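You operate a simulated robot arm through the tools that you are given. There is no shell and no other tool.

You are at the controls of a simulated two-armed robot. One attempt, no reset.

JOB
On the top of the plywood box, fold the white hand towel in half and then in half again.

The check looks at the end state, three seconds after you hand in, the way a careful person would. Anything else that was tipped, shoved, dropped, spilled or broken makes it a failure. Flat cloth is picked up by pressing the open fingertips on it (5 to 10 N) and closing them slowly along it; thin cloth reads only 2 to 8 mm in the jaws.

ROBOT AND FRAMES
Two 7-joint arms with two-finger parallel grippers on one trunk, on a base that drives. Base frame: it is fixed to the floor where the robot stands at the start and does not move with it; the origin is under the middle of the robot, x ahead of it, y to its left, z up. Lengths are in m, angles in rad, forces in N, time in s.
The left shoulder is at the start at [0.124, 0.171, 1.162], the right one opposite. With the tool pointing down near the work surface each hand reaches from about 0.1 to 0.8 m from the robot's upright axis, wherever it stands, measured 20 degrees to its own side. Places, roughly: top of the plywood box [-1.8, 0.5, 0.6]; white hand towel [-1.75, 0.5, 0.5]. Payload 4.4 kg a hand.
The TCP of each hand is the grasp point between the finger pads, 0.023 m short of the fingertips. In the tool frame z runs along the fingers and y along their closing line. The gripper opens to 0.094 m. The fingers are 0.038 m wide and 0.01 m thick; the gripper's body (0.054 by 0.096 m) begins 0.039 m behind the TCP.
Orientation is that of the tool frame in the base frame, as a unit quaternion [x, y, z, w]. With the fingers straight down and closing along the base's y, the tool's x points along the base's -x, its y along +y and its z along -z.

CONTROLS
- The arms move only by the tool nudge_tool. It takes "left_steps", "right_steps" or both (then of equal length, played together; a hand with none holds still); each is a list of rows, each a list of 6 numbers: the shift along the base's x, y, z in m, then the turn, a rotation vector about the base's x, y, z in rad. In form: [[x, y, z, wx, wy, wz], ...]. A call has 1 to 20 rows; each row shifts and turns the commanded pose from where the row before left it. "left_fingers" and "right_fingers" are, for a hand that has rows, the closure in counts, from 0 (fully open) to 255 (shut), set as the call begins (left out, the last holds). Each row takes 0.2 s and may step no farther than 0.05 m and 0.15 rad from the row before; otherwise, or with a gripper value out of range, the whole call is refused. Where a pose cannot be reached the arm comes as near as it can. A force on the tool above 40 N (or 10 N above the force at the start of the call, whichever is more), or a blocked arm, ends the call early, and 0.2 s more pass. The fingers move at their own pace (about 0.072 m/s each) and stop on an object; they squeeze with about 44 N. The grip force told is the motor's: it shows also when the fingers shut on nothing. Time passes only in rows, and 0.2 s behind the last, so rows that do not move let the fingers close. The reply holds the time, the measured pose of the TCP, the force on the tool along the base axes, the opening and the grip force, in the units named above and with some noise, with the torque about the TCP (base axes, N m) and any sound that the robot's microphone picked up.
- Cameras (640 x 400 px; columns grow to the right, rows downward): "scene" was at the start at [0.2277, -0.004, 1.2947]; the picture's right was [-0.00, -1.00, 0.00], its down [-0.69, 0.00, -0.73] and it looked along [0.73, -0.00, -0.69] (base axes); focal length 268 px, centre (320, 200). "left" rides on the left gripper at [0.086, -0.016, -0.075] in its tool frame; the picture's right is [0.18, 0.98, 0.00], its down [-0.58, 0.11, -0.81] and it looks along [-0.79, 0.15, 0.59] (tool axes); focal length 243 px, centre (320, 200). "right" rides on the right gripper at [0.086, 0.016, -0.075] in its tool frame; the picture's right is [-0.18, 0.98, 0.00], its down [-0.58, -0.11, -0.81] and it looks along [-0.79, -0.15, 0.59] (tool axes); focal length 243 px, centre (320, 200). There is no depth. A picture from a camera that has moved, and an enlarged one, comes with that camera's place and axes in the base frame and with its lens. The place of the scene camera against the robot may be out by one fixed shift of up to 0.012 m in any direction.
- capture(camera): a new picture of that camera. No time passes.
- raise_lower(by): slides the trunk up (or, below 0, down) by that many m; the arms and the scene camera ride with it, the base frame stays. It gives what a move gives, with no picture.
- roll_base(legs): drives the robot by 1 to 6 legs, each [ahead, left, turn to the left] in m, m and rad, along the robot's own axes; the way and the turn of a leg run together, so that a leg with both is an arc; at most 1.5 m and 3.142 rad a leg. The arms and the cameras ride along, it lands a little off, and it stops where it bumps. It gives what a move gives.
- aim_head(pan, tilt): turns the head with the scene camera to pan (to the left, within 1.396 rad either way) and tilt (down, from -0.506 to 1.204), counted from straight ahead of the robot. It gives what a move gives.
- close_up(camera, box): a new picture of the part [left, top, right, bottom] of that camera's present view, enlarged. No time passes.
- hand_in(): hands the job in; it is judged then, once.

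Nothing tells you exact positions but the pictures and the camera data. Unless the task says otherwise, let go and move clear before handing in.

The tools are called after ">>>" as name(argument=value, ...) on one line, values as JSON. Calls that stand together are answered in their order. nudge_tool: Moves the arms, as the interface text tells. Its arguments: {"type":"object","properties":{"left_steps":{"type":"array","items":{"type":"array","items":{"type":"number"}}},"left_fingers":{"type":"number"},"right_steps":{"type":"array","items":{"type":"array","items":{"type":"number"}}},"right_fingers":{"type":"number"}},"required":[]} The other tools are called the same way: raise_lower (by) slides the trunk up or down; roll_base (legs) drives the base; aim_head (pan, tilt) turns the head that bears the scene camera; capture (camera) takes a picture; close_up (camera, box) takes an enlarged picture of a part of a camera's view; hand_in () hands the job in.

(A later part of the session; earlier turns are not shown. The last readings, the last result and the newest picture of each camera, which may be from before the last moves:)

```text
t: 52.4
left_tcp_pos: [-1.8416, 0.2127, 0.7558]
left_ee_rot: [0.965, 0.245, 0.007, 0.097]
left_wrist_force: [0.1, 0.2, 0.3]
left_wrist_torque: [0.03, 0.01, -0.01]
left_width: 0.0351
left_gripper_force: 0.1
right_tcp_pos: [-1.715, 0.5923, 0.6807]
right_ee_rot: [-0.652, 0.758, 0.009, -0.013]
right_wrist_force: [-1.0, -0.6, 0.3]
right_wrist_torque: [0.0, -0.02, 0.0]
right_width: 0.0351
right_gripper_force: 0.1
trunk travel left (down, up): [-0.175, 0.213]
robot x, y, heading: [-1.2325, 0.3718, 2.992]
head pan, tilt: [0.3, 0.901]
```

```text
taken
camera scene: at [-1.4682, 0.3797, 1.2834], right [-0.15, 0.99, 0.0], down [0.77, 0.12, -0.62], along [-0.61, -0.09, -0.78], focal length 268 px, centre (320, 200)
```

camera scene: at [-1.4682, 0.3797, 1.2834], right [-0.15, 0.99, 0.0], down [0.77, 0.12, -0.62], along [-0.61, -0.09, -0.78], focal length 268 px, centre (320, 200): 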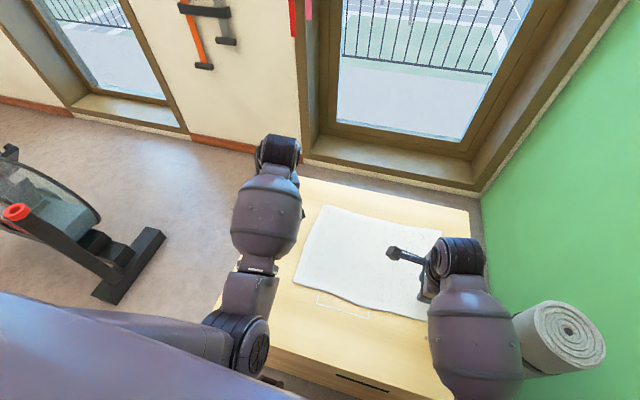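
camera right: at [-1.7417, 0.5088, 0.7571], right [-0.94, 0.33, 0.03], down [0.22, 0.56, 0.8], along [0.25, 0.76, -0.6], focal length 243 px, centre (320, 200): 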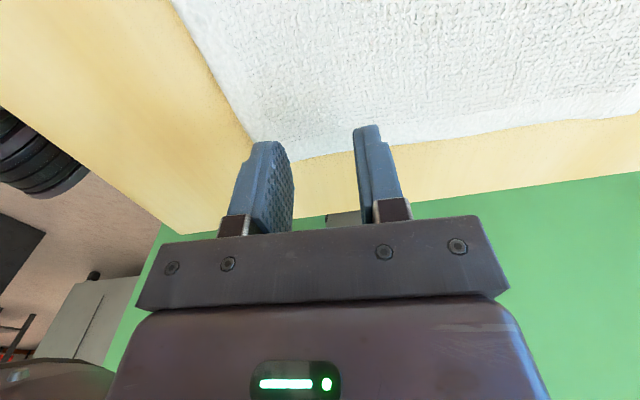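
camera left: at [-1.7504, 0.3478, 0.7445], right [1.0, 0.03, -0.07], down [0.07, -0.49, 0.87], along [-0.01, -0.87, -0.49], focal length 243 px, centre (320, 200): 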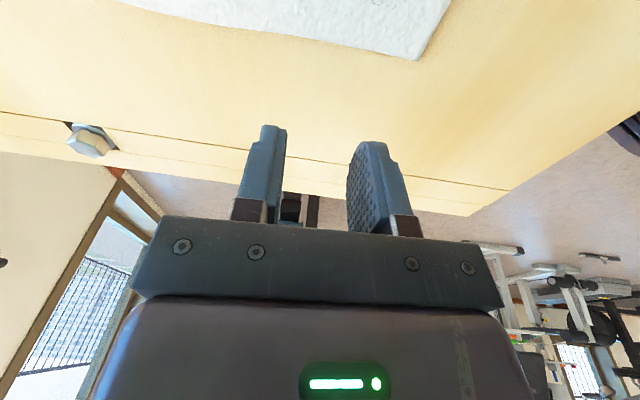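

The left upper arm is hugging my chest. I'll swing the left hand outward and upright and finish turning it back, so the elbow can come out to the side.

>>> nudge_tool(left_steps=[[0, -0.02, 0.01, 0.031, 0.01, 0], [0, -0.02, 0.01, 0.031, 0.01, 0], [0, -0.02, 0.01, 0.031, 0.01, -0.1], [0, -0.02, 0.01, 0.031, 0.01, -0.1], [0, -0.02, 0.01, 0.031, 0.01, -0.1], [0, -0.02, 0.01, 0.031, 0.01, -0.1], [0, 0, 0, 0, 0, -0.12], [0, 0, 0, 0, 0, -0.12]])

>>> capture(camera="scene")

```text
t: 53.1
left_tcp_pos: [-1.8487, 0.2032, 0.7875]
left_ee_rot: [0.982, 0.156, -0.027, 0.104]
left_wrist_force: [0.4, -0.2, -0.2]
left_wrist_torque: [0.03, 0.01, -0.01]
left_width: 0.0352
left_gripper_force: 0.0
right_tcp_pos: [-1.7171, 0.5919, 0.681]
right_ee_rot: [-0.651, 0.759, 0.009, -0.013]
right_wrist_force: [-0.2, 0.6, 0.2]
right_wrist_torque: [0.01, 0.0, -0.01]
right_width: 0.0352
right_gripper_force: 0.1
trunk travel left (down, up): [-0.175, 0.213]
robot x, y, heading: [-1.235, 0.3691, 2.989]
head pan, tilt: [0.3, 0.901]
stopped in row 3 (left hand): the arm was blocked; the commanded pose is now the measured one
```

```text
taken
camera scene: at [-1.4685, 0.3789, 1.2833], right [-0.15, 0.99, 0.0], down [0.78, 0.12, -0.62], along [-0.61, -0.09, -0.78], focal length 268 px, centre (320, 200)
```

scene: 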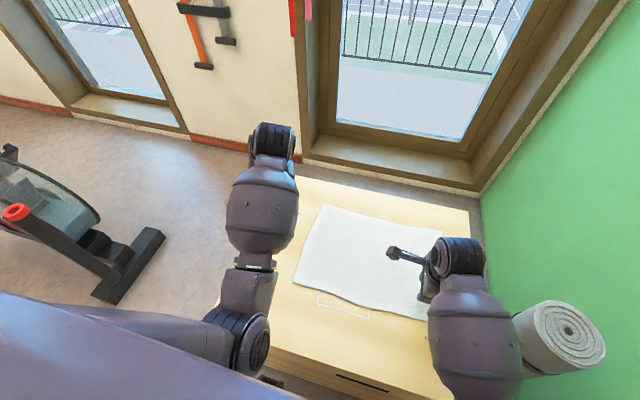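

Still wedged. I'll push the left hand forward and up with no turning so the upper arm swings away from the chest.

>>> nudge_tool(left_steps=[[-0.02, 0.003, 0.015, 0, 0, 0], [-0.02, 0.003, 0.015, 0, 0, 0], [-0.02, 0.003, 0.015, 0, 0, 0], [-0.02, 0.003, 0.015, 0, 0, 0]])

>>> capture(camera="scene")

```text
t: 53.9
left_tcp_pos: [-1.8595, 0.1928, 0.7679]
left_ee_rot: [0.978, 0.125, 0.021, 0.168]
left_wrist_force: [-0.7, -0.4, 0.2]
left_wrist_torque: [-0.01, 0.01, -0.01]
left_width: 0.035
left_gripper_force: 0.1
right_tcp_pos: [-1.7154, 0.593, 0.6813]
right_ee_rot: [-0.651, 0.759, 0.01, -0.013]
right_wrist_force: [-0.9, -0.2, 0.3]
right_wrist_torque: [0.01, -0.01, -0.01]
right_width: 0.0351
right_gripper_force: 0.1
trunk travel left (down, up): [-0.175, 0.213]
robot x, y, heading: [-1.2355, 0.3714, 2.986]
head pan, tilt: [0.3, 0.901]
stopped in row 4 (left hand): the arm was blocked; the commanded pose is now the measured one
```

```text
taken
camera scene: at [-1.4681, 0.3798, 1.2834], right [-0.15, 0.99, 0.0], down [0.78, 0.12, -0.62], along [-0.61, -0.09, -0.78], focal length 268 px, centre (320, 200)
```

scene: 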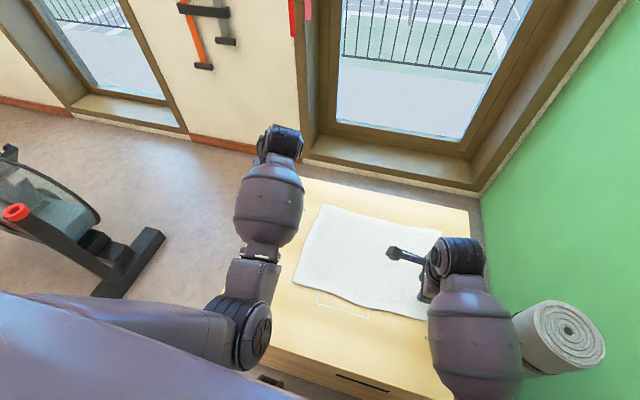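

The wrist force is zero, so the contact is at the upper arm or elbow. I'll try small outward moves to find the direction that frees it.

>>> nudge_tool(left_steps=[[0, -0.02, 0, 0, 0, 0], [0, -0.02, 0, 0, 0, 0], [0, -0.02, 0, 0, 0, 0]])

>>> capture(camera="scene")

```text
t: 54.7
left_tcp_pos: [-1.8589, 0.1335, 0.7661]
left_ee_rot: [0.978, 0.125, 0.019, 0.166]
left_wrist_force: [-0.3, 0.4, 0.6]
left_wrist_torque: [0.0, 0.02, 0.01]
left_width: 0.035
left_gripper_force: 0.0
right_tcp_pos: [-1.7158, 0.592, 0.6813]
right_ee_rot: [-0.652, 0.758, 0.01, -0.013]
right_wrist_force: [-0.2, 0.6, -0.1]
right_wrist_torque: [0.02, 0.0, 0.01]
right_width: 0.0353
right_gripper_force: 0.1
trunk travel left (down, up): [-0.175, 0.213]
robot x, y, heading: [-1.2356, 0.3732, 2.989]
head pan, tilt: [0.3, 0.901]
```

```text
taken
camera scene: at [-1.4682, 0.3797, 1.2834], right [-0.15, 0.99, 0.0], down [0.78, 0.12, -0.62], along [-0.61, -0.09, -0.78], focal length 268 px, centre (320, 200)
```

scene: 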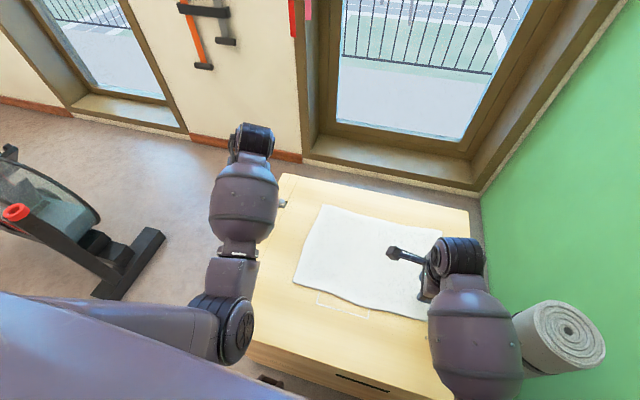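

Moving outward frees it. I'll continue outward while straightening the hand.

>>> nudge_tool(left_steps=[[0, -0.02, 0.005, 0, 0, 0], [0, -0.02, 0.005, 0.04, 0.01, 0], [0, -0.02, 0.005, 0.06, 0.015, 0], [0, -0.01, 0.005, 0.07, 0.02, 0], [0, 0, 0.005, 0.08, 0.02, 0], [0, 0, 0.005, 0.07, 0.014, 0]])

>>> capture(camera="scene")

```text
t: 56.2
left_tcp_pos: [-1.8938, 0.09, 0.8377]
left_ee_rot: [0.995, 0.034, -0.04, 0.085]
left_wrist_force: [-0.4, -0.3, 0.7]
left_wrist_torque: [0.0, -0.01, -0.05]
left_width: 0.035
left_gripper_force: 0.1
right_tcp_pos: [-1.7147, 0.5919, 0.6813]
right_ee_rot: [-0.652, 0.758, 0.009, -0.012]
right_wrist_force: [-0.8, 0.1, 0.4]
right_wrist_torque: [0.0, -0.04, -0.02]
right_width: 0.035
right_gripper_force: 0.2
trunk travel left (down, up): [-0.175, 0.213]
robot x, y, heading: [-1.2302, 0.3695, 2.988]
head pan, tilt: [0.3, 0.901]
stopped in row 6 (left hand): the arm was blocked; the commanded pose is now the measured one
```

```text
taken
camera scene: at [-1.468, 0.3789, 1.2834], right [-0.15, 0.99, 0.0], down [0.78, 0.12, -0.62], along [-0.61, -0.09, -0.78], focal length 268 px, centre (320, 200)
```

scene: 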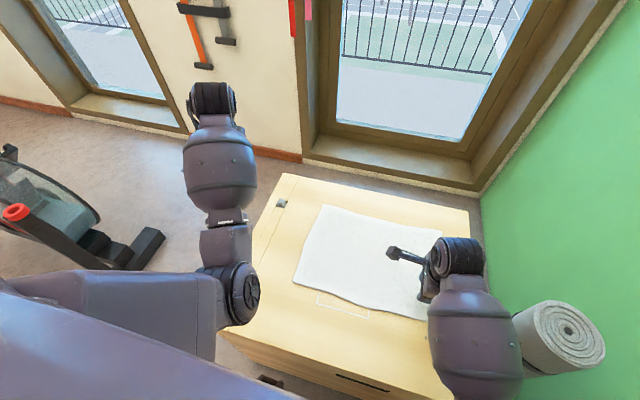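

The left upper arm has swung up and away from the chest. I'll keep working outward and slightly back toward me, so the elbow moves to the side.

>>> nudge_tool(left_steps=[[0.02, -0.02, -0.005, 0, 0, 0], [0.02, -0.02, -0.005, 0, 0, 0], [0.02, -0.02, -0.005, 0, 0, 0], [0.02, -0.02, -0.005, 0, 0, 0], [0.02, -0.02, -0.005, 0, 0, 0]])

>>> capture(camera="scene")

```text
t: 57.4
left_tcp_pos: [-1.798, -0.0142, 0.8149]
left_ee_rot: [0.994, 0.035, -0.042, 0.089]
left_wrist_force: [0.4, 0.9, 0.1]
left_wrist_torque: [0.0, 0.02, 0.01]
left_width: 0.0349
left_gripper_force: 0.0
right_tcp_pos: [-1.7151, 0.5921, 0.6802]
right_ee_rot: [-0.652, 0.758, 0.011, -0.013]
right_wrist_force: [0.6, 0.9, 0.4]
right_wrist_torque: [0.01, -0.01, 0.02]
right_width: 0.035
right_gripper_force: 0.0
trunk travel left (down, up): [-0.175, 0.213]
robot x, y, heading: [-1.2356, 0.3701, 2.994]
head pan, tilt: [0.3, 0.901]
```

```text
taken
camera scene: at [-1.4681, 0.3796, 1.2834], right [-0.15, 0.99, 0.0], down [0.78, 0.12, -0.62], along [-0.61, -0.09, -0.78], focal length 268 px, centre (320, 200)
```

scene: 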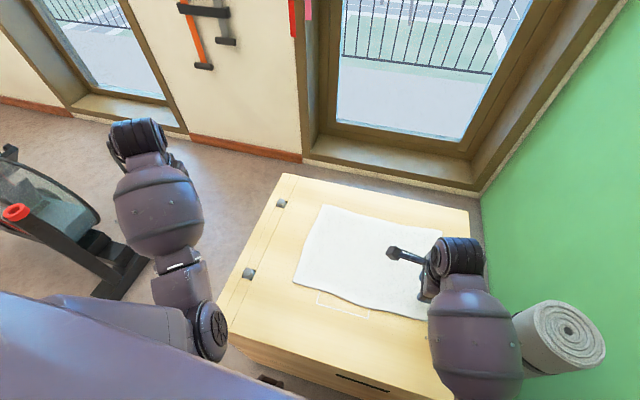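

That moved cleanly. Now I'll straighten the hand to vertical and turn it the remaining bit.

>>> nudge_tool(left_steps=[[0, -0.01, 0, 0.045, -0.019, 0], [0, -0.01, 0, 0.045, -0.019, 0], [0, -0.01, 0, 0.045, -0.019, 0], [0, -0.01, 0, 0.045, -0.019, 0], [0, 0, 0, 0, 0, -0.11], [0, 0, 0, 0, 0, -0.11]])

>>> capture(camera="scene")

```text
t: 58.0
left_tcp_pos: [-1.8435, 0.0205, 0.8522]
left_ee_rot: [0.988, -0.085, -0.05, 0.123]
left_wrist_force: [-0.2, -0.9, 0.0]
left_wrist_torque: [0.01, -0.02, -0.02]
left_width: 0.0351
left_gripper_force: 0.1
right_tcp_pos: [-1.7147, 0.5909, 0.6817]
right_ee_rot: [-0.652, 0.758, 0.009, -0.014]
right_wrist_force: [0.2, -0.4, -0.1]
right_wrist_torque: [0.02, 0.03, 0.0]
right_width: 0.0352
right_gripper_force: 0.1
trunk travel left (down, up): [-0.175, 0.213]
robot x, y, heading: [-1.235, 0.3739, 2.984]
head pan, tilt: [0.3, 0.901]
stopped in row 2 (left hand): the arm was blocked; the commanded pose is now the measured one
```

```text
taken
camera scene: at [-1.4676, 0.3789, 1.2835], right [-0.15, 0.99, 0.0], down [0.77, 0.12, -0.62], along [-0.61, -0.09, -0.78], focal length 268 px, centre (320, 200)
```

scene: 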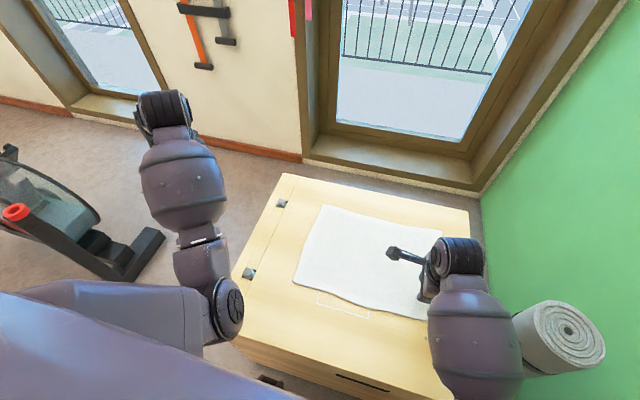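

Each straightening step makes the elbow climb quickly, so the arm is changing posture and lagging behind rather than hitting something. I'll straighten in smaller steps.

>>> nudge_tool(left_steps=[[0, 0, 0, 0.02, -0.01, 0], [0, 0, 0, 0, 0, 0], [0, 0, 0, 0.02, -0.01, 0], [0, 0, 0, 0, 0, 0], [0, 0, 0, 0.02, -0.01, 0], [0, 0, 0, 0, 0, 0], [0, 0, 0, 0.02, -0.01, 0], [0, 0, 0, 0, 0, 0]])

>>> capture(camera="scene")

```text
t: 59.2
left_tcp_pos: [-1.8683, 0.0471, 0.877]
left_ee_rot: [0.976, -0.154, -0.052, 0.148]
left_wrist_force: [0.5, 0.0, 0.3]
left_wrist_torque: [0.02, 0.03, -0.01]
left_width: 0.0353
left_gripper_force: 0.1
right_tcp_pos: [-1.7163, 0.5915, 0.6816]
right_ee_rot: [-0.652, 0.758, 0.01, -0.013]
right_wrist_force: [-0.4, 0.1, -0.2]
right_wrist_torque: [0.01, 0.02, 0.01]
right_width: 0.0351
right_gripper_force: 0.1
trunk travel left (down, up): [-0.175, 0.213]
robot x, y, heading: [-1.2367, 0.3738, 2.992]
head pan, tilt: [0.3, 0.901]
stopped in row 6 (left hand): the arm was blocked; the commanded pose is now the measured one
```

```text
taken
camera scene: at [-1.468, 0.3789, 1.2834], right [-0.15, 0.99, 0.0], down [0.78, 0.12, -0.62], along [-0.61, -0.09, -0.78], focal length 268 px, centre (320, 200)
```

scene: 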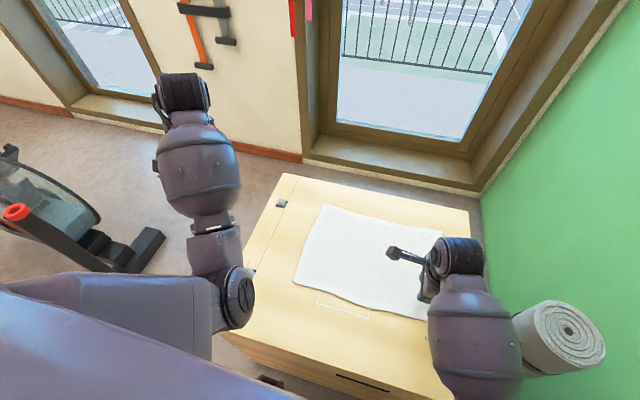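

I need a better look at the left shoulder and elbow to see what is holding it.

>>> aim_head(pan=0.9, tilt=0.8)

>>> capture(camera="scene")

>>> capture(camera="left")

```text
t: 60.2
left_tcp_pos: [-1.8679, 0.046, 0.8757]
left_ee_rot: [0.976, -0.153, -0.052, 0.149]
left_wrist_force: [-0.7, 0.1, -0.4]
left_wrist_torque: [0.02, -0.01, 0.0]
left_width: 0.0349
left_gripper_force: 0.0
right_tcp_pos: [-1.7152, 0.5922, 0.6807]
right_ee_rot: [-0.652, 0.758, 0.008, -0.013]
right_wrist_force: [-0.8, -0.3, 0.3]
right_wrist_torque: [0.05, 0.0, -0.02]
right_width: 0.035
right_gripper_force: 0.0
trunk travel left (down, up): [-0.175, 0.213]
robot x, y, heading: [-1.2338, 0.3716, 2.989]
head pan, tilt: [0.901, 0.799]
```

```text
taken
camera scene: at [-1.4526, 0.3356, 1.2913], right [-0.68, 0.73, 0.0], down [0.53, 0.49, -0.7], along [-0.51, -0.47, -0.72], focal length 268 px, centre (320, 200)
```

scene: 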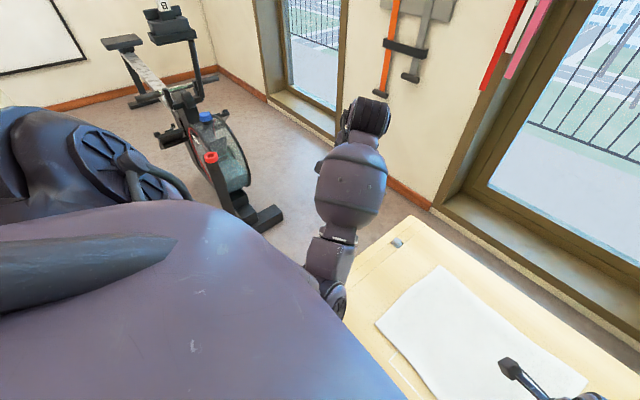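

```text
taken
camera left: at [-1.7687, 0.0547, 0.9374], right [-0.1, -0.95, 0.29], down [-0.46, 0.3, 0.83], along [-0.88, -0.05, -0.47], focal length 243 px, centre (320, 200)
```

left: 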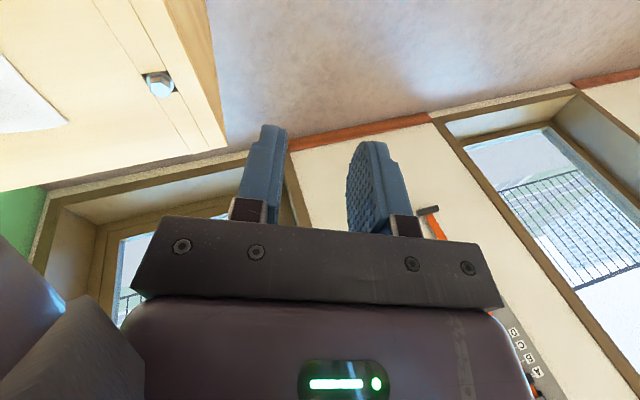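

The upper arm sits in front of my chest with the elbow inward. I'll stretch the left arm almost straight, forward and to the left over free floor, so the elbow can pass around.

>>> nudge_tool(left_steps=[[-0.03, -0.01, 0.005, 0, 0, 0], [-0.03, -0.01, 0.005, 0, 0, 0], [-0.03, -0.01, 0.005, 0, 0, 0], [-0.03, -0.01, 0.005, 0, 0, 0], [-0.03, -0.01, 0.005, 0, 0, 0], [-0.03, -0.01, 0.005, 0, 0, 0], [-0.03, -0.01, 0.005, 0, 0, 0]])

>>> capture(camera="scene")

```text
t: 61.8
left_tcp_pos: [-2.0763, -0.022, 0.9106]
left_ee_rot: [0.976, -0.154, -0.051, 0.146]
left_wrist_force: [-0.5, -0.3, -1.0]
left_wrist_torque: [0.01, 0.0, 0.0]
left_width: 0.0351
left_gripper_force: 0.1
right_tcp_pos: [-1.7156, 0.5932, 0.6805]
right_ee_rot: [-0.652, 0.758, 0.009, -0.014]
right_wrist_force: [0.0, 1.3, -0.9]
right_wrist_torque: [0.06, 0.02, 0.0]
right_width: 0.0349
right_gripper_force: 0.1
trunk travel left (down, up): [-0.175, 0.213]
robot x, y, heading: [-1.2322, 0.3706, 2.988]
head pan, tilt: [0.901, 0.799]
```

```text
taken
camera scene: at [-1.4524, 0.3355, 1.2913], right [-0.68, 0.73, 0.0], down [0.53, 0.49, -0.7], along [-0.51, -0.47, -0.72], focal length 268 px, centre (320, 200)
```

scene: 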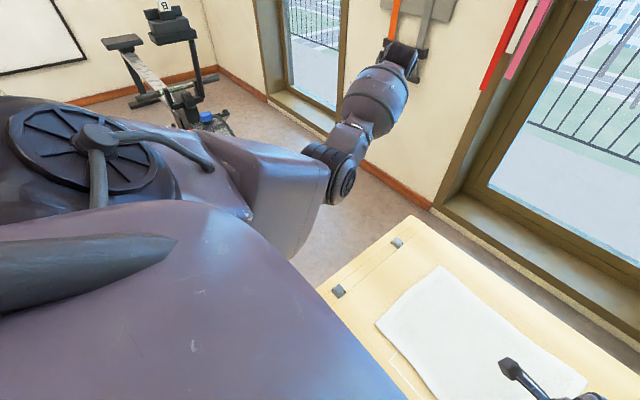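

The upper arm is now out and forward, clear of the chest. I'll straighten the hand here.

>>> nudge_tool(left_steps=[[0, 0, 0, 0.04, -0.022, 0.02], [0, 0, 0, 0.04, -0.022, 0.02], [0, 0, 0, 0.04, -0.022, 0.02], [0, 0, 0, 0.04, -0.022, 0.03], [0, 0, 0, 0.04, -0.022, 0.03], [0, 0, 0, 0.04, -0.022, 0.03], [0, 0, 0, 0.03, -0.015, 0.02]])

>>> capture(camera="scene")

```text
t: 63.4
left_tcp_pos: [-2.0786, -0.0221, 0.9103]
left_ee_rot: [0.997, -0.073, 0.012, 0.005]
left_wrist_force: [0.5, -0.4, 0.4]
left_wrist_torque: [0.03, -0.01, 0.03]
left_width: 0.035
left_gripper_force: 0.1
right_tcp_pos: [-1.7145, 0.5906, 0.6815]
right_ee_rot: [-0.652, 0.758, 0.009, -0.014]
right_wrist_force: [-0.1, -0.3, 0.1]
right_wrist_torque: [0.02, 0.04, 0.01]
right_width: 0.0352
right_gripper_force: 0.0
trunk travel left (down, up): [-0.175, 0.213]
robot x, y, heading: [-1.239, 0.3664, 2.99]
head pan, tilt: [0.901, 0.799]
```

```text
taken
camera scene: at [-1.4525, 0.3354, 1.2913], right [-0.68, 0.73, 0.0], down [0.53, 0.49, -0.7], along [-0.51, -0.47, -0.72], focal length 268 px, centre (320, 200)
```

scene: 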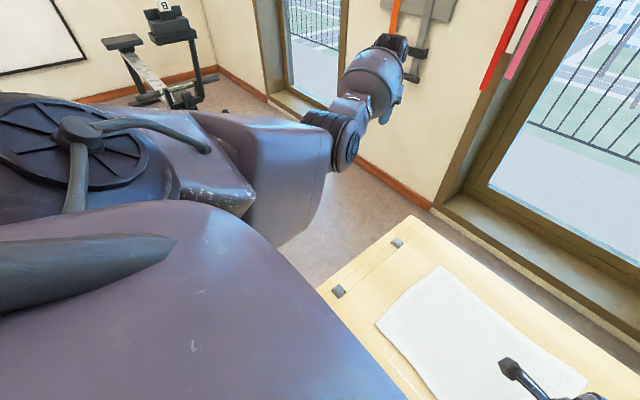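

The left hand is vertical again and free. Before bringing it back, I'll check that the right hand can reach its grasp pose above the near-right corner without being blocked.

>>> nudge_tool(right_steps=[[0.011, 0, -0.007, 0.001, 0.004, 0], [0.012, 0, -0.007, 0.001, 0.004, 0], [0.011, 0, -0.007, 0, 0.004, 0]])

>>> aim_head(pan=-0.3, tilt=1.0)

>>> capture(camera="scene")

>>> capture(camera="right")

```text
t: 64.2
left_tcp_pos: [-2.0777, -0.0214, 0.9107]
left_ee_rot: [0.997, -0.072, 0.011, 0.006]
left_wrist_force: [-0.5, -0.2, 0.2]
left_wrist_torque: [0.0, 0.01, 0.02]
left_width: 0.0352
left_gripper_force: 0.0
right_tcp_pos: [-1.6832, 0.5905, 0.66]
right_ee_rot: [-0.652, 0.758, 0.016, -0.018]
right_wrist_force: [0.1, 0.8, -0.1]
right_wrist_torque: [-0.02, -0.05, 0.01]
right_width: 0.0349
right_gripper_force: 0.1
trunk travel left (down, up): [-0.175, 0.213]
robot x, y, heading: [-1.2363, 0.3719, 2.993]
head pan, tilt: [0.901, 0.799]
```

```text
t: 65.6
left_tcp_pos: [-2.0769, -0.0207, 0.9105]
left_ee_rot: [0.997, -0.073, 0.011, 0.007]
left_wrist_force: [1.3, -0.2, -0.1]
left_wrist_torque: [0.01, -0.02, 0.0]
left_width: 0.035
left_gripper_force: 0.1
right_tcp_pos: [-1.6824, 0.5905, 0.661]
right_ee_rot: [-0.652, 0.758, 0.014, -0.018]
right_wrist_force: [0.2, 0.0, -0.5]
right_wrist_torque: [-0.01, 0.02, 0.01]
right_width: 0.0352
right_gripper_force: 0.0
trunk travel left (down, up): [-0.175, 0.213]
robot x, y, heading: [-1.2358, 0.3699, 2.998]
head pan, tilt: [-0.3, 1.0]
```

```text
taken
camera scene: at [-1.4561, 0.4208, 1.2762], right [0.44, 0.9, 0.0], down [0.76, -0.37, -0.54], along [-0.49, 0.24, -0.84], focal length 268 px, centre (320, 200)
```

scene: 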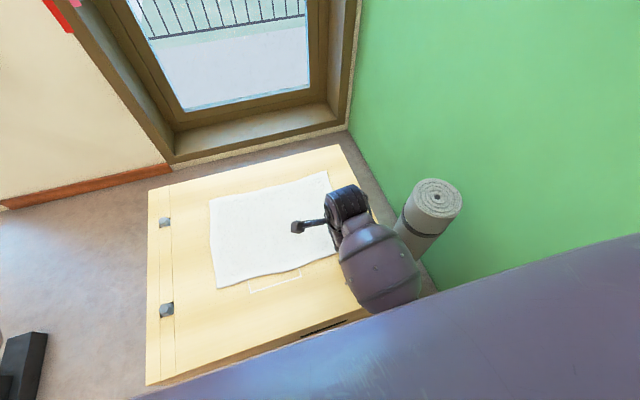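

```text
taken
camera right: at [-1.7079, 0.5074, 0.7366], right [-0.94, 0.33, 0.04], down [0.23, 0.56, 0.8], along [0.24, 0.76, -0.6], focal length 243 px, centre (320, 200)
```

right: 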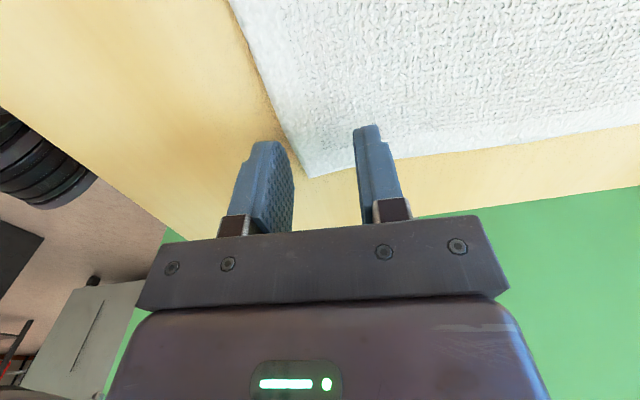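

The right hand reaches fine, and its own camera puts the towel's near edge about 25 mm nearer me than the finger centre. I'll shift it onto the edge and come lower to confirm.

>>> nudge_tool(right_steps=[[0.01, 0.005, -0.005, 0, 0, 0], [0.01, 0.005, -0.01, 0, 0, 0]])

>>> capture(camera="right")

```text
t: 66.2
left_tcp_pos: [-2.0785, -0.0217, 0.912]
left_ee_rot: [0.997, -0.072, 0.011, 0.006]
left_wrist_force: [0.5, -0.7, 0.0]
left_wrist_torque: [-0.01, 0.03, -0.02]
left_width: 0.0353
left_gripper_force: 0.0
right_tcp_pos: [-1.6631, 0.6025, 0.6447]
right_ee_rot: [-0.652, 0.758, 0.016, -0.017]
right_wrist_force: [-0.5, 0.2, 0.5]
right_wrist_torque: [0.02, -0.01, 0.01]
right_width: 0.035
right_gripper_force: 0.1
trunk travel left (down, up): [-0.175, 0.213]
robot x, y, heading: [-1.2357, 0.3698, 2.99]
head pan, tilt: [-0.3, 1.0]
```

```text
taken
camera right: at [-1.6888, 0.5189, 0.7211], right [-0.94, 0.33, 0.04], down [0.23, 0.56, 0.8], along [0.24, 0.76, -0.6], focal length 243 px, centre (320, 200)
```

right: 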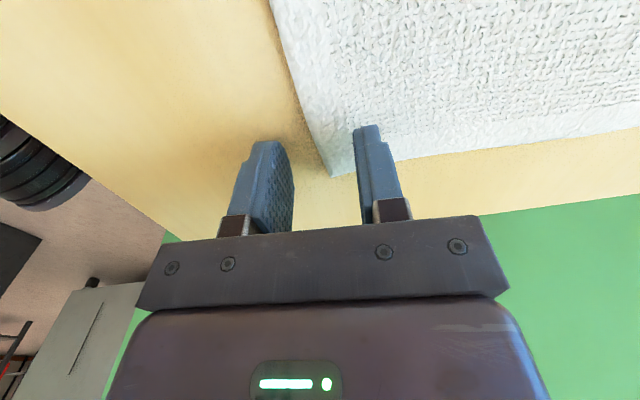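

The two views agree: the near edge is at x≈-1.659 here and the near-right corner at about (-1.659, 0.645), so the scene camera reads about 15 mm off. That puts the near-left corner near (-1.707, 0.283), so I'll bring the left hand over the far side of the towel, mirroring the right hand's route.

>>> nudge_tool(left_steps=[[0.017, 0.043, -0.01, 0, 0, 0], [0.017, 0.043, -0.01, 0, 0, 0], [0.017, 0.043, -0.01, 0, 0, 0], [0.017, 0.043, -0.01, 0, 0, 0], [0.017, 0.043, -0.01, 0, 0, 0], [0.017, 0.043, -0.01, 0, 0, 0], [0.017, 0.043, -0.01, 0, 0, 0], [0.017, 0.041, -0.01, 0, 0, 0]])

>>> aim_head(pan=0.9, tilt=0.8)

>>> capture(camera="scene")

```text
t: 68.0
left_tcp_pos: [-1.9394, 0.3198, 0.8278]
left_ee_rot: [0.997, -0.073, 0.011, 0.006]
left_wrist_force: [0.6, -0.3, 0.2]
left_wrist_torque: [-0.01, -0.01, 0.0]
left_width: 0.0352
left_gripper_force: 0.1
right_tcp_pos: [-1.6638, 0.6028, 0.6449]
right_ee_rot: [-0.652, 0.758, 0.014, -0.017]
right_wrist_force: [-0.3, 0.6, 0.7]
right_wrist_torque: [0.02, -0.03, 0.03]
right_width: 0.0349
right_gripper_force: 0.1
trunk travel left (down, up): [-0.175, 0.213]
robot x, y, heading: [-1.2375, 0.3697, 2.986]
head pan, tilt: [-0.3, 1.0]
```

```text
t: 69.4
left_tcp_pos: [-1.9415, 0.3179, 0.8284]
left_ee_rot: [0.997, -0.072, 0.01, 0.006]
left_wrist_force: [-0.4, 0.0, 0.9]
left_wrist_torque: [0.01, 0.0, -0.01]
left_width: 0.0352
left_gripper_force: 0.0
right_tcp_pos: [-1.6637, 0.6014, 0.6442]
right_ee_rot: [-0.652, 0.758, 0.015, -0.016]
right_wrist_force: [0.2, 0.0, -0.8]
right_wrist_torque: [-0.03, -0.01, 0.02]
right_width: 0.0349
right_gripper_force: 0.0
trunk travel left (down, up): [-0.175, 0.213]
robot x, y, heading: [-1.2343, 0.3686, 2.99]
head pan, tilt: [0.901, 0.799]
```

```text
taken
camera scene: at [-1.4526, 0.3356, 1.2913], right [-0.68, 0.73, 0.0], down [0.53, 0.49, -0.7], along [-0.51, -0.47, -0.72], focal length 268 px, centre (320, 200)
```

scene: 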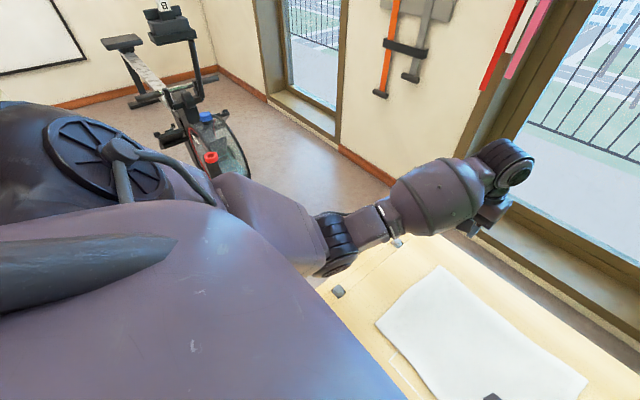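

The left elbow is now out to the side, as the right one was. I'll run the mirrored turning move.

>>> nudge_tool(left_steps=[[0.0107, 0.0008, -0.01, 0.006, 0.009, 0.15], [0.0107, 0.0008, -0.01, 0.006, 0.009, 0.15], [0.0107, 0.0008, -0.01, 0, 0, 0.15], [0.0107, 0.0008, -0.01, 0, 0, 0.15], [0.0107, 0.0008, -0.01, 0, 0, 0.15], [0.0107, 0.0008, -0.01, 0, 0, 0.15], [0.0107, 0.0008, -0.01, 0, 0, 0.15], [0.0107, 0.0008, -0.01, 0, 0, 0.15], [0.0107, 0.0008, -0.01, 0, 0, 0.15], [0.0107, 0.0008, -0.01, 0, 0, 0.15], [0.0107, 0.0008, 0, 0, 0, 0.07]])

>>> capture(camera="scene")

>>> capture(camera="left")

```text
t: 71.7
left_tcp_pos: [-1.8626, 0.2465, 0.7378]
left_ee_rot: [0.753, 0.653, -0.071, 0.036]
left_wrist_force: [0.4, -0.2, -0.6]
left_wrist_torque: [-0.01, 0.03, -0.02]
left_width: 0.0355
left_gripper_force: 0.1
right_tcp_pos: [-1.6639, 0.6012, 0.6446]
right_ee_rot: [-0.653, 0.757, 0.014, -0.017]
right_wrist_force: [-1.1, 0.0, -0.3]
right_wrist_torque: [0.0, 0.03, 0.0]
right_width: 0.035
right_gripper_force: 0.0
trunk travel left (down, up): [-0.175, 0.213]
robot x, y, heading: [-1.2375, 0.3719, 2.988]
head pan, tilt: [0.901, 0.799]
stopped in row 11 (left hand): the arm was blocked; the commanded pose is now the measured one
```

```text
taken
camera scene: at [-1.4525, 0.3354, 1.2913], right [-0.68, 0.73, 0.0], down [0.52, 0.49, -0.7], along [-0.51, -0.47, -0.72], focal length 268 px, centre (320, 200)
```

scene: 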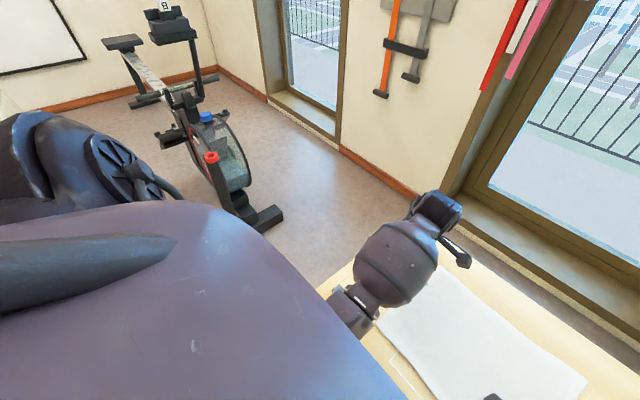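

```text
taken
camera left: at [-1.8607, 0.3441, 0.7979], right [1.0, 0.04, -0.07], down [0.08, -0.47, 0.88], along [0.0, -0.88, -0.47], focal length 243 px, centre (320, 200)
```

left: 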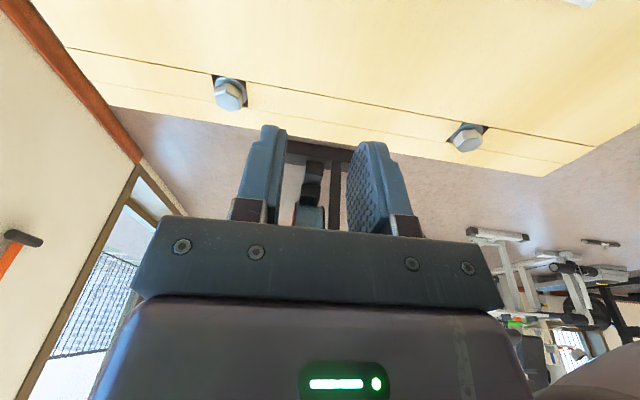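

Turning this arm the full 90° folds its elbow under the chest again, so I won't. I'll unwind it and use a 45° grip on the corner instead, which suits a corner fold.

>>> nudge_tool(left_steps=[[0, -0.02, 0.005, 0, 0, 0], [0, -0.02, 0.005, 0, 0, 0], [0, -0.02, 0.005, 0, 0, 0], [-0.02, -0.02, 0.01, 0, 0, 0], [-0.02, -0.02, 0.01, 0, 0, 0], [-0.02, -0.02, 0.015, 0, 0, 0], [-0.02, -0.02, 0.015, 0, 0, 0], [-0.02, -0.02, 0.015, 0, 0, 0], [-0.02, -0.02, 0.015, 0, 0, 0], [-0.02, -0.02, 0.015, 0, 0, 0], [-0.02, -0.02, 0.015, 0, 0, 0], [-0.02, -0.02, 0.015, 0, 0, 0], [-0.02, -0.02, 0.015, 0, 0, 0]])

>>> capture(camera="scene")

```text
t: 74.5
left_tcp_pos: [-2.0632, -0.0137, 0.8923]
left_ee_rot: [0.753, 0.654, -0.069, 0.035]
left_wrist_force: [0.6, 0.0, 0.5]
left_wrist_torque: [0.01, 0.0, -0.03]
left_width: 0.0354
left_gripper_force: 0.2
right_tcp_pos: [-1.663, 0.6007, 0.6433]
right_ee_rot: [-0.652, 0.758, 0.015, -0.018]
right_wrist_force: [-0.2, -0.4, 0.6]
right_wrist_torque: [-0.01, 0.01, 0.0]
right_width: 0.0351
right_gripper_force: 0.1
trunk travel left (down, up): [-0.175, 0.213]
robot x, y, heading: [-1.2333, 0.3693, 2.989]
head pan, tilt: [0.901, 0.799]
```

```text
taken
camera scene: at [-1.4522, 0.3352, 1.2914], right [-0.68, 0.73, 0.0], down [0.52, 0.49, -0.7], along [-0.51, -0.47, -0.72], focal length 268 px, centre (320, 200)
```

scene: 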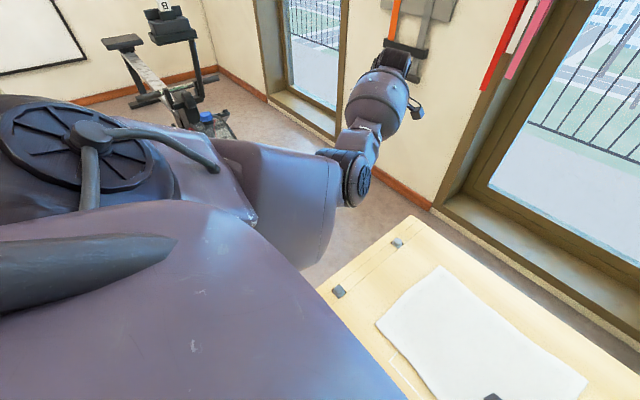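

It's free again. I'll straighten the hand and set it to the 45° turn here, then bring it in over the near-left corner.

>>> nudge_tool(left_steps=[[0, 0, 0, 0.048, -0.019, 0], [0, 0, 0, 0.048, -0.019, 0], [0, 0, 0, 0.048, -0.019, 0], [0, 0, 0, 0, 0, -0.14], [0, 0, 0, 0, 0, -0.14], [0, 0, 0, 0, 0, -0.14], [0, 0, 0, 0, 0, -0.14], [0, 0, 0, 0, 0, -0.14], [0, 0, 0, 0, 0, -0.1]])

```text
t: 76.5
left_tcp_pos: [-2.0628, -0.0142, 0.8924]
left_ee_rot: [0.951, 0.309, 0.0, -0.001]
left_wrist_force: [-0.7, 0.5, -0.6]
left_wrist_torque: [-0.01, 0.0, 0.02]
left_width: 0.0348
left_gripper_force: 0.0
right_tcp_pos: [-1.663, 0.6014, 0.6448]
right_ee_rot: [-0.652, 0.758, 0.014, -0.017]
right_wrist_force: [-0.1, 0.0, -0.2]
right_wrist_torque: [-0.02, 0.01, 0.04]
right_width: 0.0353
right_gripper_force: 0.0
trunk travel left (down, up): [-0.175, 0.213]
robot x, y, heading: [-1.2354, 0.3741, 2.989]
head pan, tilt: [0.901, 0.799]
```

>>> nudge_tool(left_steps=[[0.028, 0.026, -0.015, 0, 0, 0], [0.028, 0.026, -0.015, 0, 0, 0], [0.028, 0.026, -0.015, 0, 0, 0], [0.028, 0.026, -0.015, 0, 0, 0], [0.028, 0.026, -0.015, 0, 0, 0], [0.028, 0.026, -0.015, 0, 0, 0], [0.028, 0.026, -0.015, 0, 0, 0], [0.028, 0.026, -0.015, 0, 0, 0], [0.028, 0.026, -0.015, 0, 0, 0], [0.028, 0.026, -0.015, 0, 0, 0], [0.028, 0.026, -0.015, 0, 0, 0], [0.028, 0.026, -0.015, 0, 0, 0]])

>>> capture(camera="scene")

>>> capture(camera="left")

```text
t: 77.9
left_tcp_pos: [-1.9267, 0.0494, 0.8531]
left_ee_rot: [0.936, 0.345, -0.051, 0.05]
left_wrist_force: [1.0, -0.4, 0.0]
left_wrist_torque: [0.0, -0.02, -0.01]
left_width: 0.0349
left_gripper_force: 0.1
right_tcp_pos: [-1.6634, 0.6015, 0.644]
right_ee_rot: [-0.653, 0.757, 0.014, -0.019]
right_wrist_force: [-0.2, 0.0, 0.6]
right_wrist_torque: [0.0, -0.01, 0.01]
right_width: 0.0349
right_gripper_force: 0.0
trunk travel left (down, up): [-0.175, 0.213]
robot x, y, heading: [-1.2352, 0.3728, 2.989]
head pan, tilt: [0.901, 0.799]
stopped in row 6 (left hand): the arm was blocked; the commanded pose is now the measured one
```

```text
taken
camera scene: at [-1.4527, 0.335, 1.2913], right [-0.68, 0.73, 0.0], down [0.52, 0.49, -0.7], along [-0.51, -0.47, -0.72], focal length 268 px, centre (320, 200)
```

scene: 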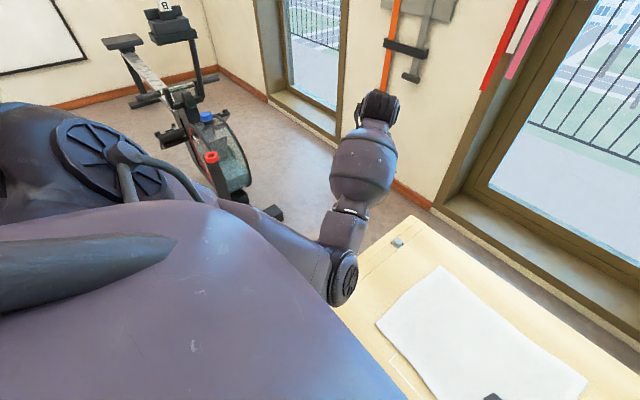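

```text
taken
camera left: at [-1.8648, 0.1264, 0.9132], right [0.78, -0.63, 0.03], down [-0.32, -0.35, 0.88], along [-0.54, -0.7, -0.47], focal length 243 px, centre (320, 200)
```

left: 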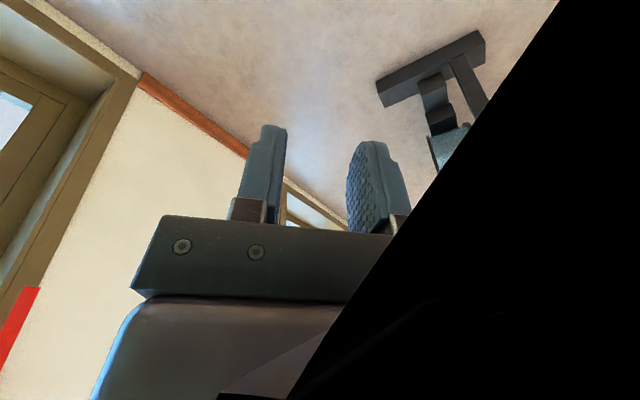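

The left camera is now half covered by its own forearm, so the bracket hits the forearm at this angle. I'll back out and try turning the hand the other way, with the camera on the outside looking in.

>>> nudge_tool(left_steps=[[-0.025, -0.015, 0.005, 0, 0, 0], [-0.025, -0.015, 0.005, 0, 0, 0], [-0.025, -0.015, 0.01, 0, 0, 0], [-0.025, -0.015, 0.01, 0, 0, 0], [-0.025, -0.005, 0.01, 0, 0, 0], [-0.02, 0, 0.01, 0.03, -0.03, -0.1], [0, 0, 0, 0.03, -0.03, -0.1], [0, 0, 0, 0.04, -0.03, -0.1], [0, 0, 0, 0, 0, -0.15], [0, 0, 0, 0, 0, -0.15], [0, 0, 0, 0, 0, -0.15], [0, 0, 0, 0, 0, -0.12]])

>>> capture(camera="scene")

```text
t: 80.5
left_tcp_pos: [-2.0706, -0.0157, 0.9026]
left_ee_rot: [0.996, -0.083, -0.003, 0.011]
left_wrist_force: [0.0, 0.7, 0.6]
left_wrist_torque: [-0.02, 0.05, 0.0]
left_width: 0.0351
left_gripper_force: 0.1
right_tcp_pos: [-1.6631, 0.6012, 0.6444]
right_ee_rot: [-0.652, 0.758, 0.014, -0.016]
right_wrist_force: [0.9, 0.0, -0.5]
right_wrist_torque: [0.03, -0.03, 0.02]
right_width: 0.0351
right_gripper_force: 0.1
trunk travel left (down, up): [-0.175, 0.213]
robot x, y, heading: [-1.2352, 0.3697, 2.992]
head pan, tilt: [0.901, 0.799]
```

```text
taken
camera scene: at [-1.4525, 0.3349, 1.2913], right [-0.68, 0.73, 0.0], down [0.52, 0.49, -0.7], along [-0.51, -0.48, -0.72], focal length 268 px, centre (320, 200)
```

scene: 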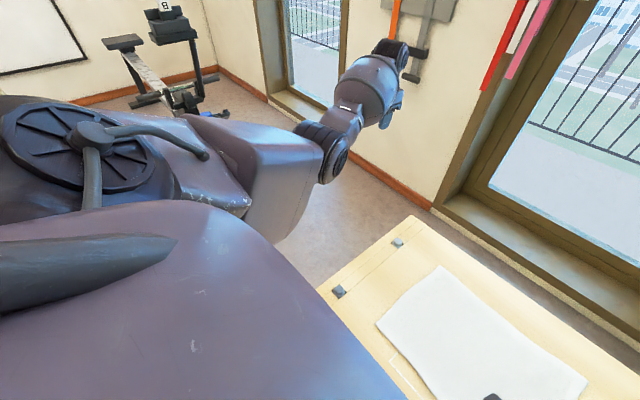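

Clean at yaw 0. I'll continue turning it the other way while it's stretched out.

>>> nudge_tool(left_steps=[[0, 0, 0, 0.01, 0, -0.15], [0, 0, 0, 0.01, 0, -0.15], [0, 0, 0, 0, 0, -0.15], [0, 0, 0, 0, 0, -0.15], [0, 0, 0, 0, 0, -0.15], [0, 0, 0, 0, 0, -0.15], [0, 0, 0, 0, 0, -0.15], [0, 0, 0, 0, 0, -0.15], [0, 0, 0, 0, 0, -0.15], [0, 0, 0, 0, 0, -0.15], [0, 0, 0, 0, 0, -0.05]])

>>> capture(camera="scene")

>>> capture(camera="left")

```text
t: 82.9
left_tcp_pos: [-2.0705, -0.0165, 0.9027]
left_ee_rot: [-0.654, 0.757, 0.004, 0.004]
left_wrist_force: [-0.6, -0.4, 0.5]
left_wrist_torque: [-0.02, 0.0, -0.01]
left_width: 0.0351
left_gripper_force: 0.1
right_tcp_pos: [-1.6638, 0.6011, 0.6447]
right_ee_rot: [-0.652, 0.758, 0.014, -0.017]
right_wrist_force: [0.3, -0.6, 0.8]
right_wrist_torque: [0.0, -0.01, -0.01]
right_width: 0.0349
right_gripper_force: 0.0
trunk travel left (down, up): [-0.175, 0.213]
robot x, y, heading: [-1.2351, 0.3734, 2.987]
head pan, tilt: [0.901, 0.799]
```

```text
taken
camera scene: at [-1.4525, 0.335, 1.2913], right [-0.68, 0.73, 0.0], down [0.52, 0.49, -0.7], along [-0.51, -0.48, -0.72], focal length 268 px, centre (320, 200)
```

scene: 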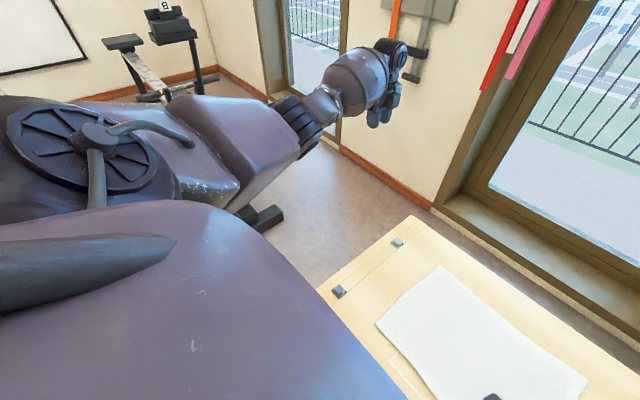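

```text
taken
camera left: at [-2.066, -0.1047, 0.9758], right [-1.0, -0.04, 0.0], down [-0.02, 0.58, 0.81], along [-0.03, 0.81, -0.58], focal length 243 px, centre (320, 200)
```

left: 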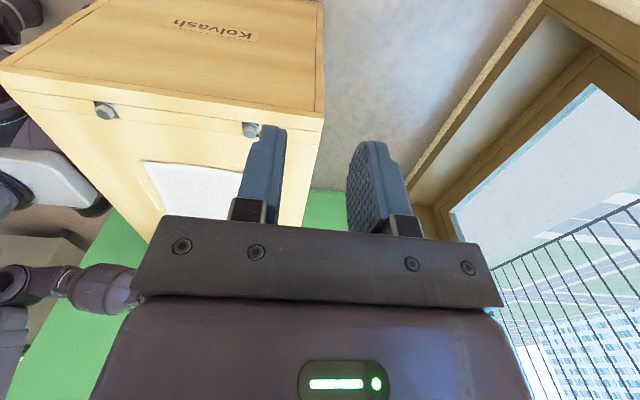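

The elbow is now raised and out, and the camera faces the towel. I'll bring the hand in toward the near-left corner.

>>> nudge_tool(left_steps=[[0.028, 0.026, -0.01, 0, 0, 0], [0.028, 0.026, -0.01, 0, 0, 0], [0.028, 0.026, -0.01, 0, 0, 0], [0.028, 0.026, -0.01, 0, 0, 0], [0.028, 0.026, -0.01, 0, 0, 0], [0.028, 0.026, -0.01, 0, 0, 0], [0.028, 0.026, -0.01, 0, 0, 0], [0.028, 0.026, -0.01, 0, 0, 0], [0.028, 0.026, -0.02, 0, 0, 0], [0.028, 0.026, -0.02, 0, 0, 0], [0.028, 0.026, -0.02, 0, 0, 0], [0.028, 0.026, -0.02, 0, 0, 0]])

>>> capture(camera="scene")

>>> capture(camera="left")

```text
t: 85.5
left_tcp_pos: [-1.7333, 0.2954, 0.7423]
left_ee_rot: [-0.655, 0.755, 0.005, 0.003]
left_wrist_force: [0.9, -0.3, -0.5]
left_wrist_torque: [0.0, 0.03, -0.01]
left_width: 0.035
left_gripper_force: 0.1
right_tcp_pos: [-1.6637, 0.6009, 0.645]
right_ee_rot: [-0.653, 0.757, 0.014, -0.017]
right_wrist_force: [0.0, 0.3, -0.6]
right_wrist_torque: [-0.01, 0.04, -0.01]
right_width: 0.0352
right_gripper_force: 0.1
trunk travel left (down, up): [-0.175, 0.213]
robot x, y, heading: [-1.232, 0.3699, 2.991]
head pan, tilt: [0.901, 0.799]
```

```text
taken
camera scene: at [-1.4525, 0.3352, 1.2913], right [-0.68, 0.73, 0.0], down [0.52, 0.49, -0.7], along [-0.51, -0.48, -0.72], focal length 268 px, centre (320, 200)
```

scene: 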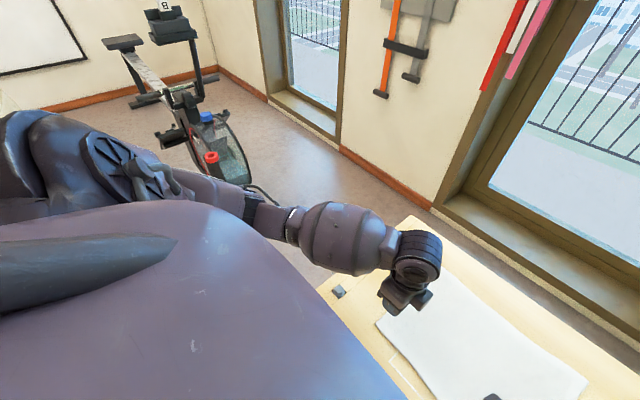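

```text
taken
camera left: at [-1.7277, 0.2059, 0.8158], right [-1.0, -0.04, 0.0], down [-0.03, 0.58, 0.81], along [-0.04, 0.81, -0.58], focal length 243 px, centre (320, 200)
```

left: 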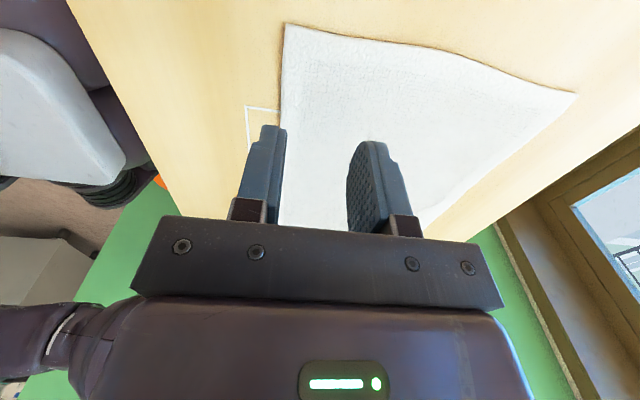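

That works: the left hand is vertical over the near-left corner, and its camera confirms corners at NL (-1.706, 0.280) and FL (-1.972, 0.323). I'll lower it to match the right hand just above the near edge.

>>> nudge_tool(left_steps=[[0.01, 0.01, -0.025, 0, 0.015, 0], [0.01, 0.01, -0.025, 0, 0.015, 0], [0.01, 0.01, -0.025, 0, 0.015, 0], [0, 0, -0.022, 0, 0, 0]])

>>> capture(camera="left")

>>> aim_head(pan=0, tilt=1.0)

>>> capture(camera="scene")

```text
t: 86.5
left_tcp_pos: [-1.705, 0.3248, 0.6469]
left_ee_rot: [-0.655, 0.756, 0.019, -0.014]
left_wrist_force: [0.0, -0.8, -0.4]
left_wrist_torque: [-0.02, 0.0, 0.02]
left_width: 0.0355
left_gripper_force: 0.0
right_tcp_pos: [-1.6648, 0.601, 0.6448]
right_ee_rot: [-0.653, 0.757, 0.014, -0.017]
right_wrist_force: [-0.9, 0.2, 0.5]
right_wrist_torque: [-0.01, -0.01, 0.02]
right_width: 0.0349
right_gripper_force: 0.0
trunk travel left (down, up): [-0.175, 0.213]
robot x, y, heading: [-1.2367, 0.3737, 2.992]
head pan, tilt: [0.901, 0.799]
```

```text
taken
camera left: at [-1.6976, 0.2366, 0.7193], right [-1.0, -0.04, 0.04], down [0.01, 0.58, 0.81], along [-0.06, 0.81, -0.58], focal length 243 px, centre (320, 200)
```

left: 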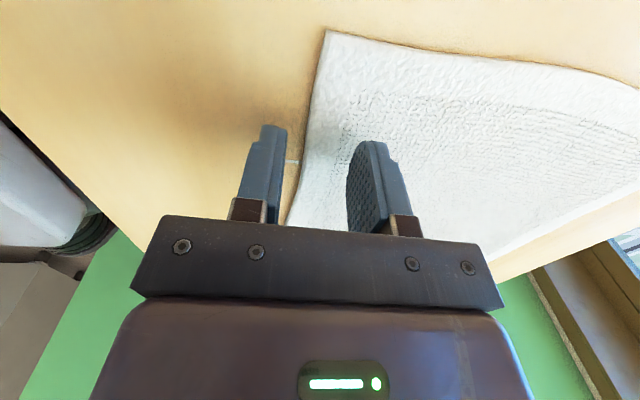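

```text
t: 87.7
left_tcp_pos: [-1.7054, 0.3251, 0.6465]
left_ee_rot: [-0.655, 0.756, 0.018, -0.014]
left_wrist_force: [0.4, 0.5, -0.1]
left_wrist_torque: [0.04, -0.01, 0.03]
left_width: 0.035
left_gripper_force: 0.1
right_tcp_pos: [-1.664, 0.601, 0.645]
right_ee_rot: [-0.652, 0.758, 0.015, -0.017]
right_wrist_force: [-0.4, 0.0, 0.2]
right_wrist_torque: [0.0, 0.02, 0.0]
right_width: 0.0351
right_gripper_force: 0.0
trunk travel left (down, up): [-0.175, 0.213]
robot x, y, heading: [-1.232, 0.3712, 2.983]
head pan, tilt: [0.0, 1.0]
```

```text
taken
camera scene: at [-1.4624, 0.4004, 1.2762], right [0.15, 0.99, 0.0], down [0.83, -0.13, -0.54], along [-0.53, 0.08, -0.84], focal length 268 px, centre (320, 200)
```

scene: 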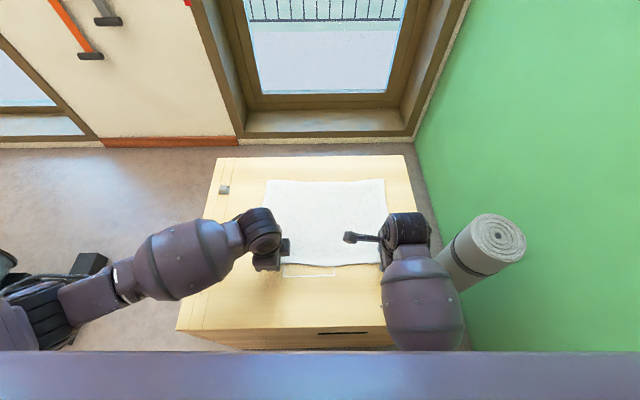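

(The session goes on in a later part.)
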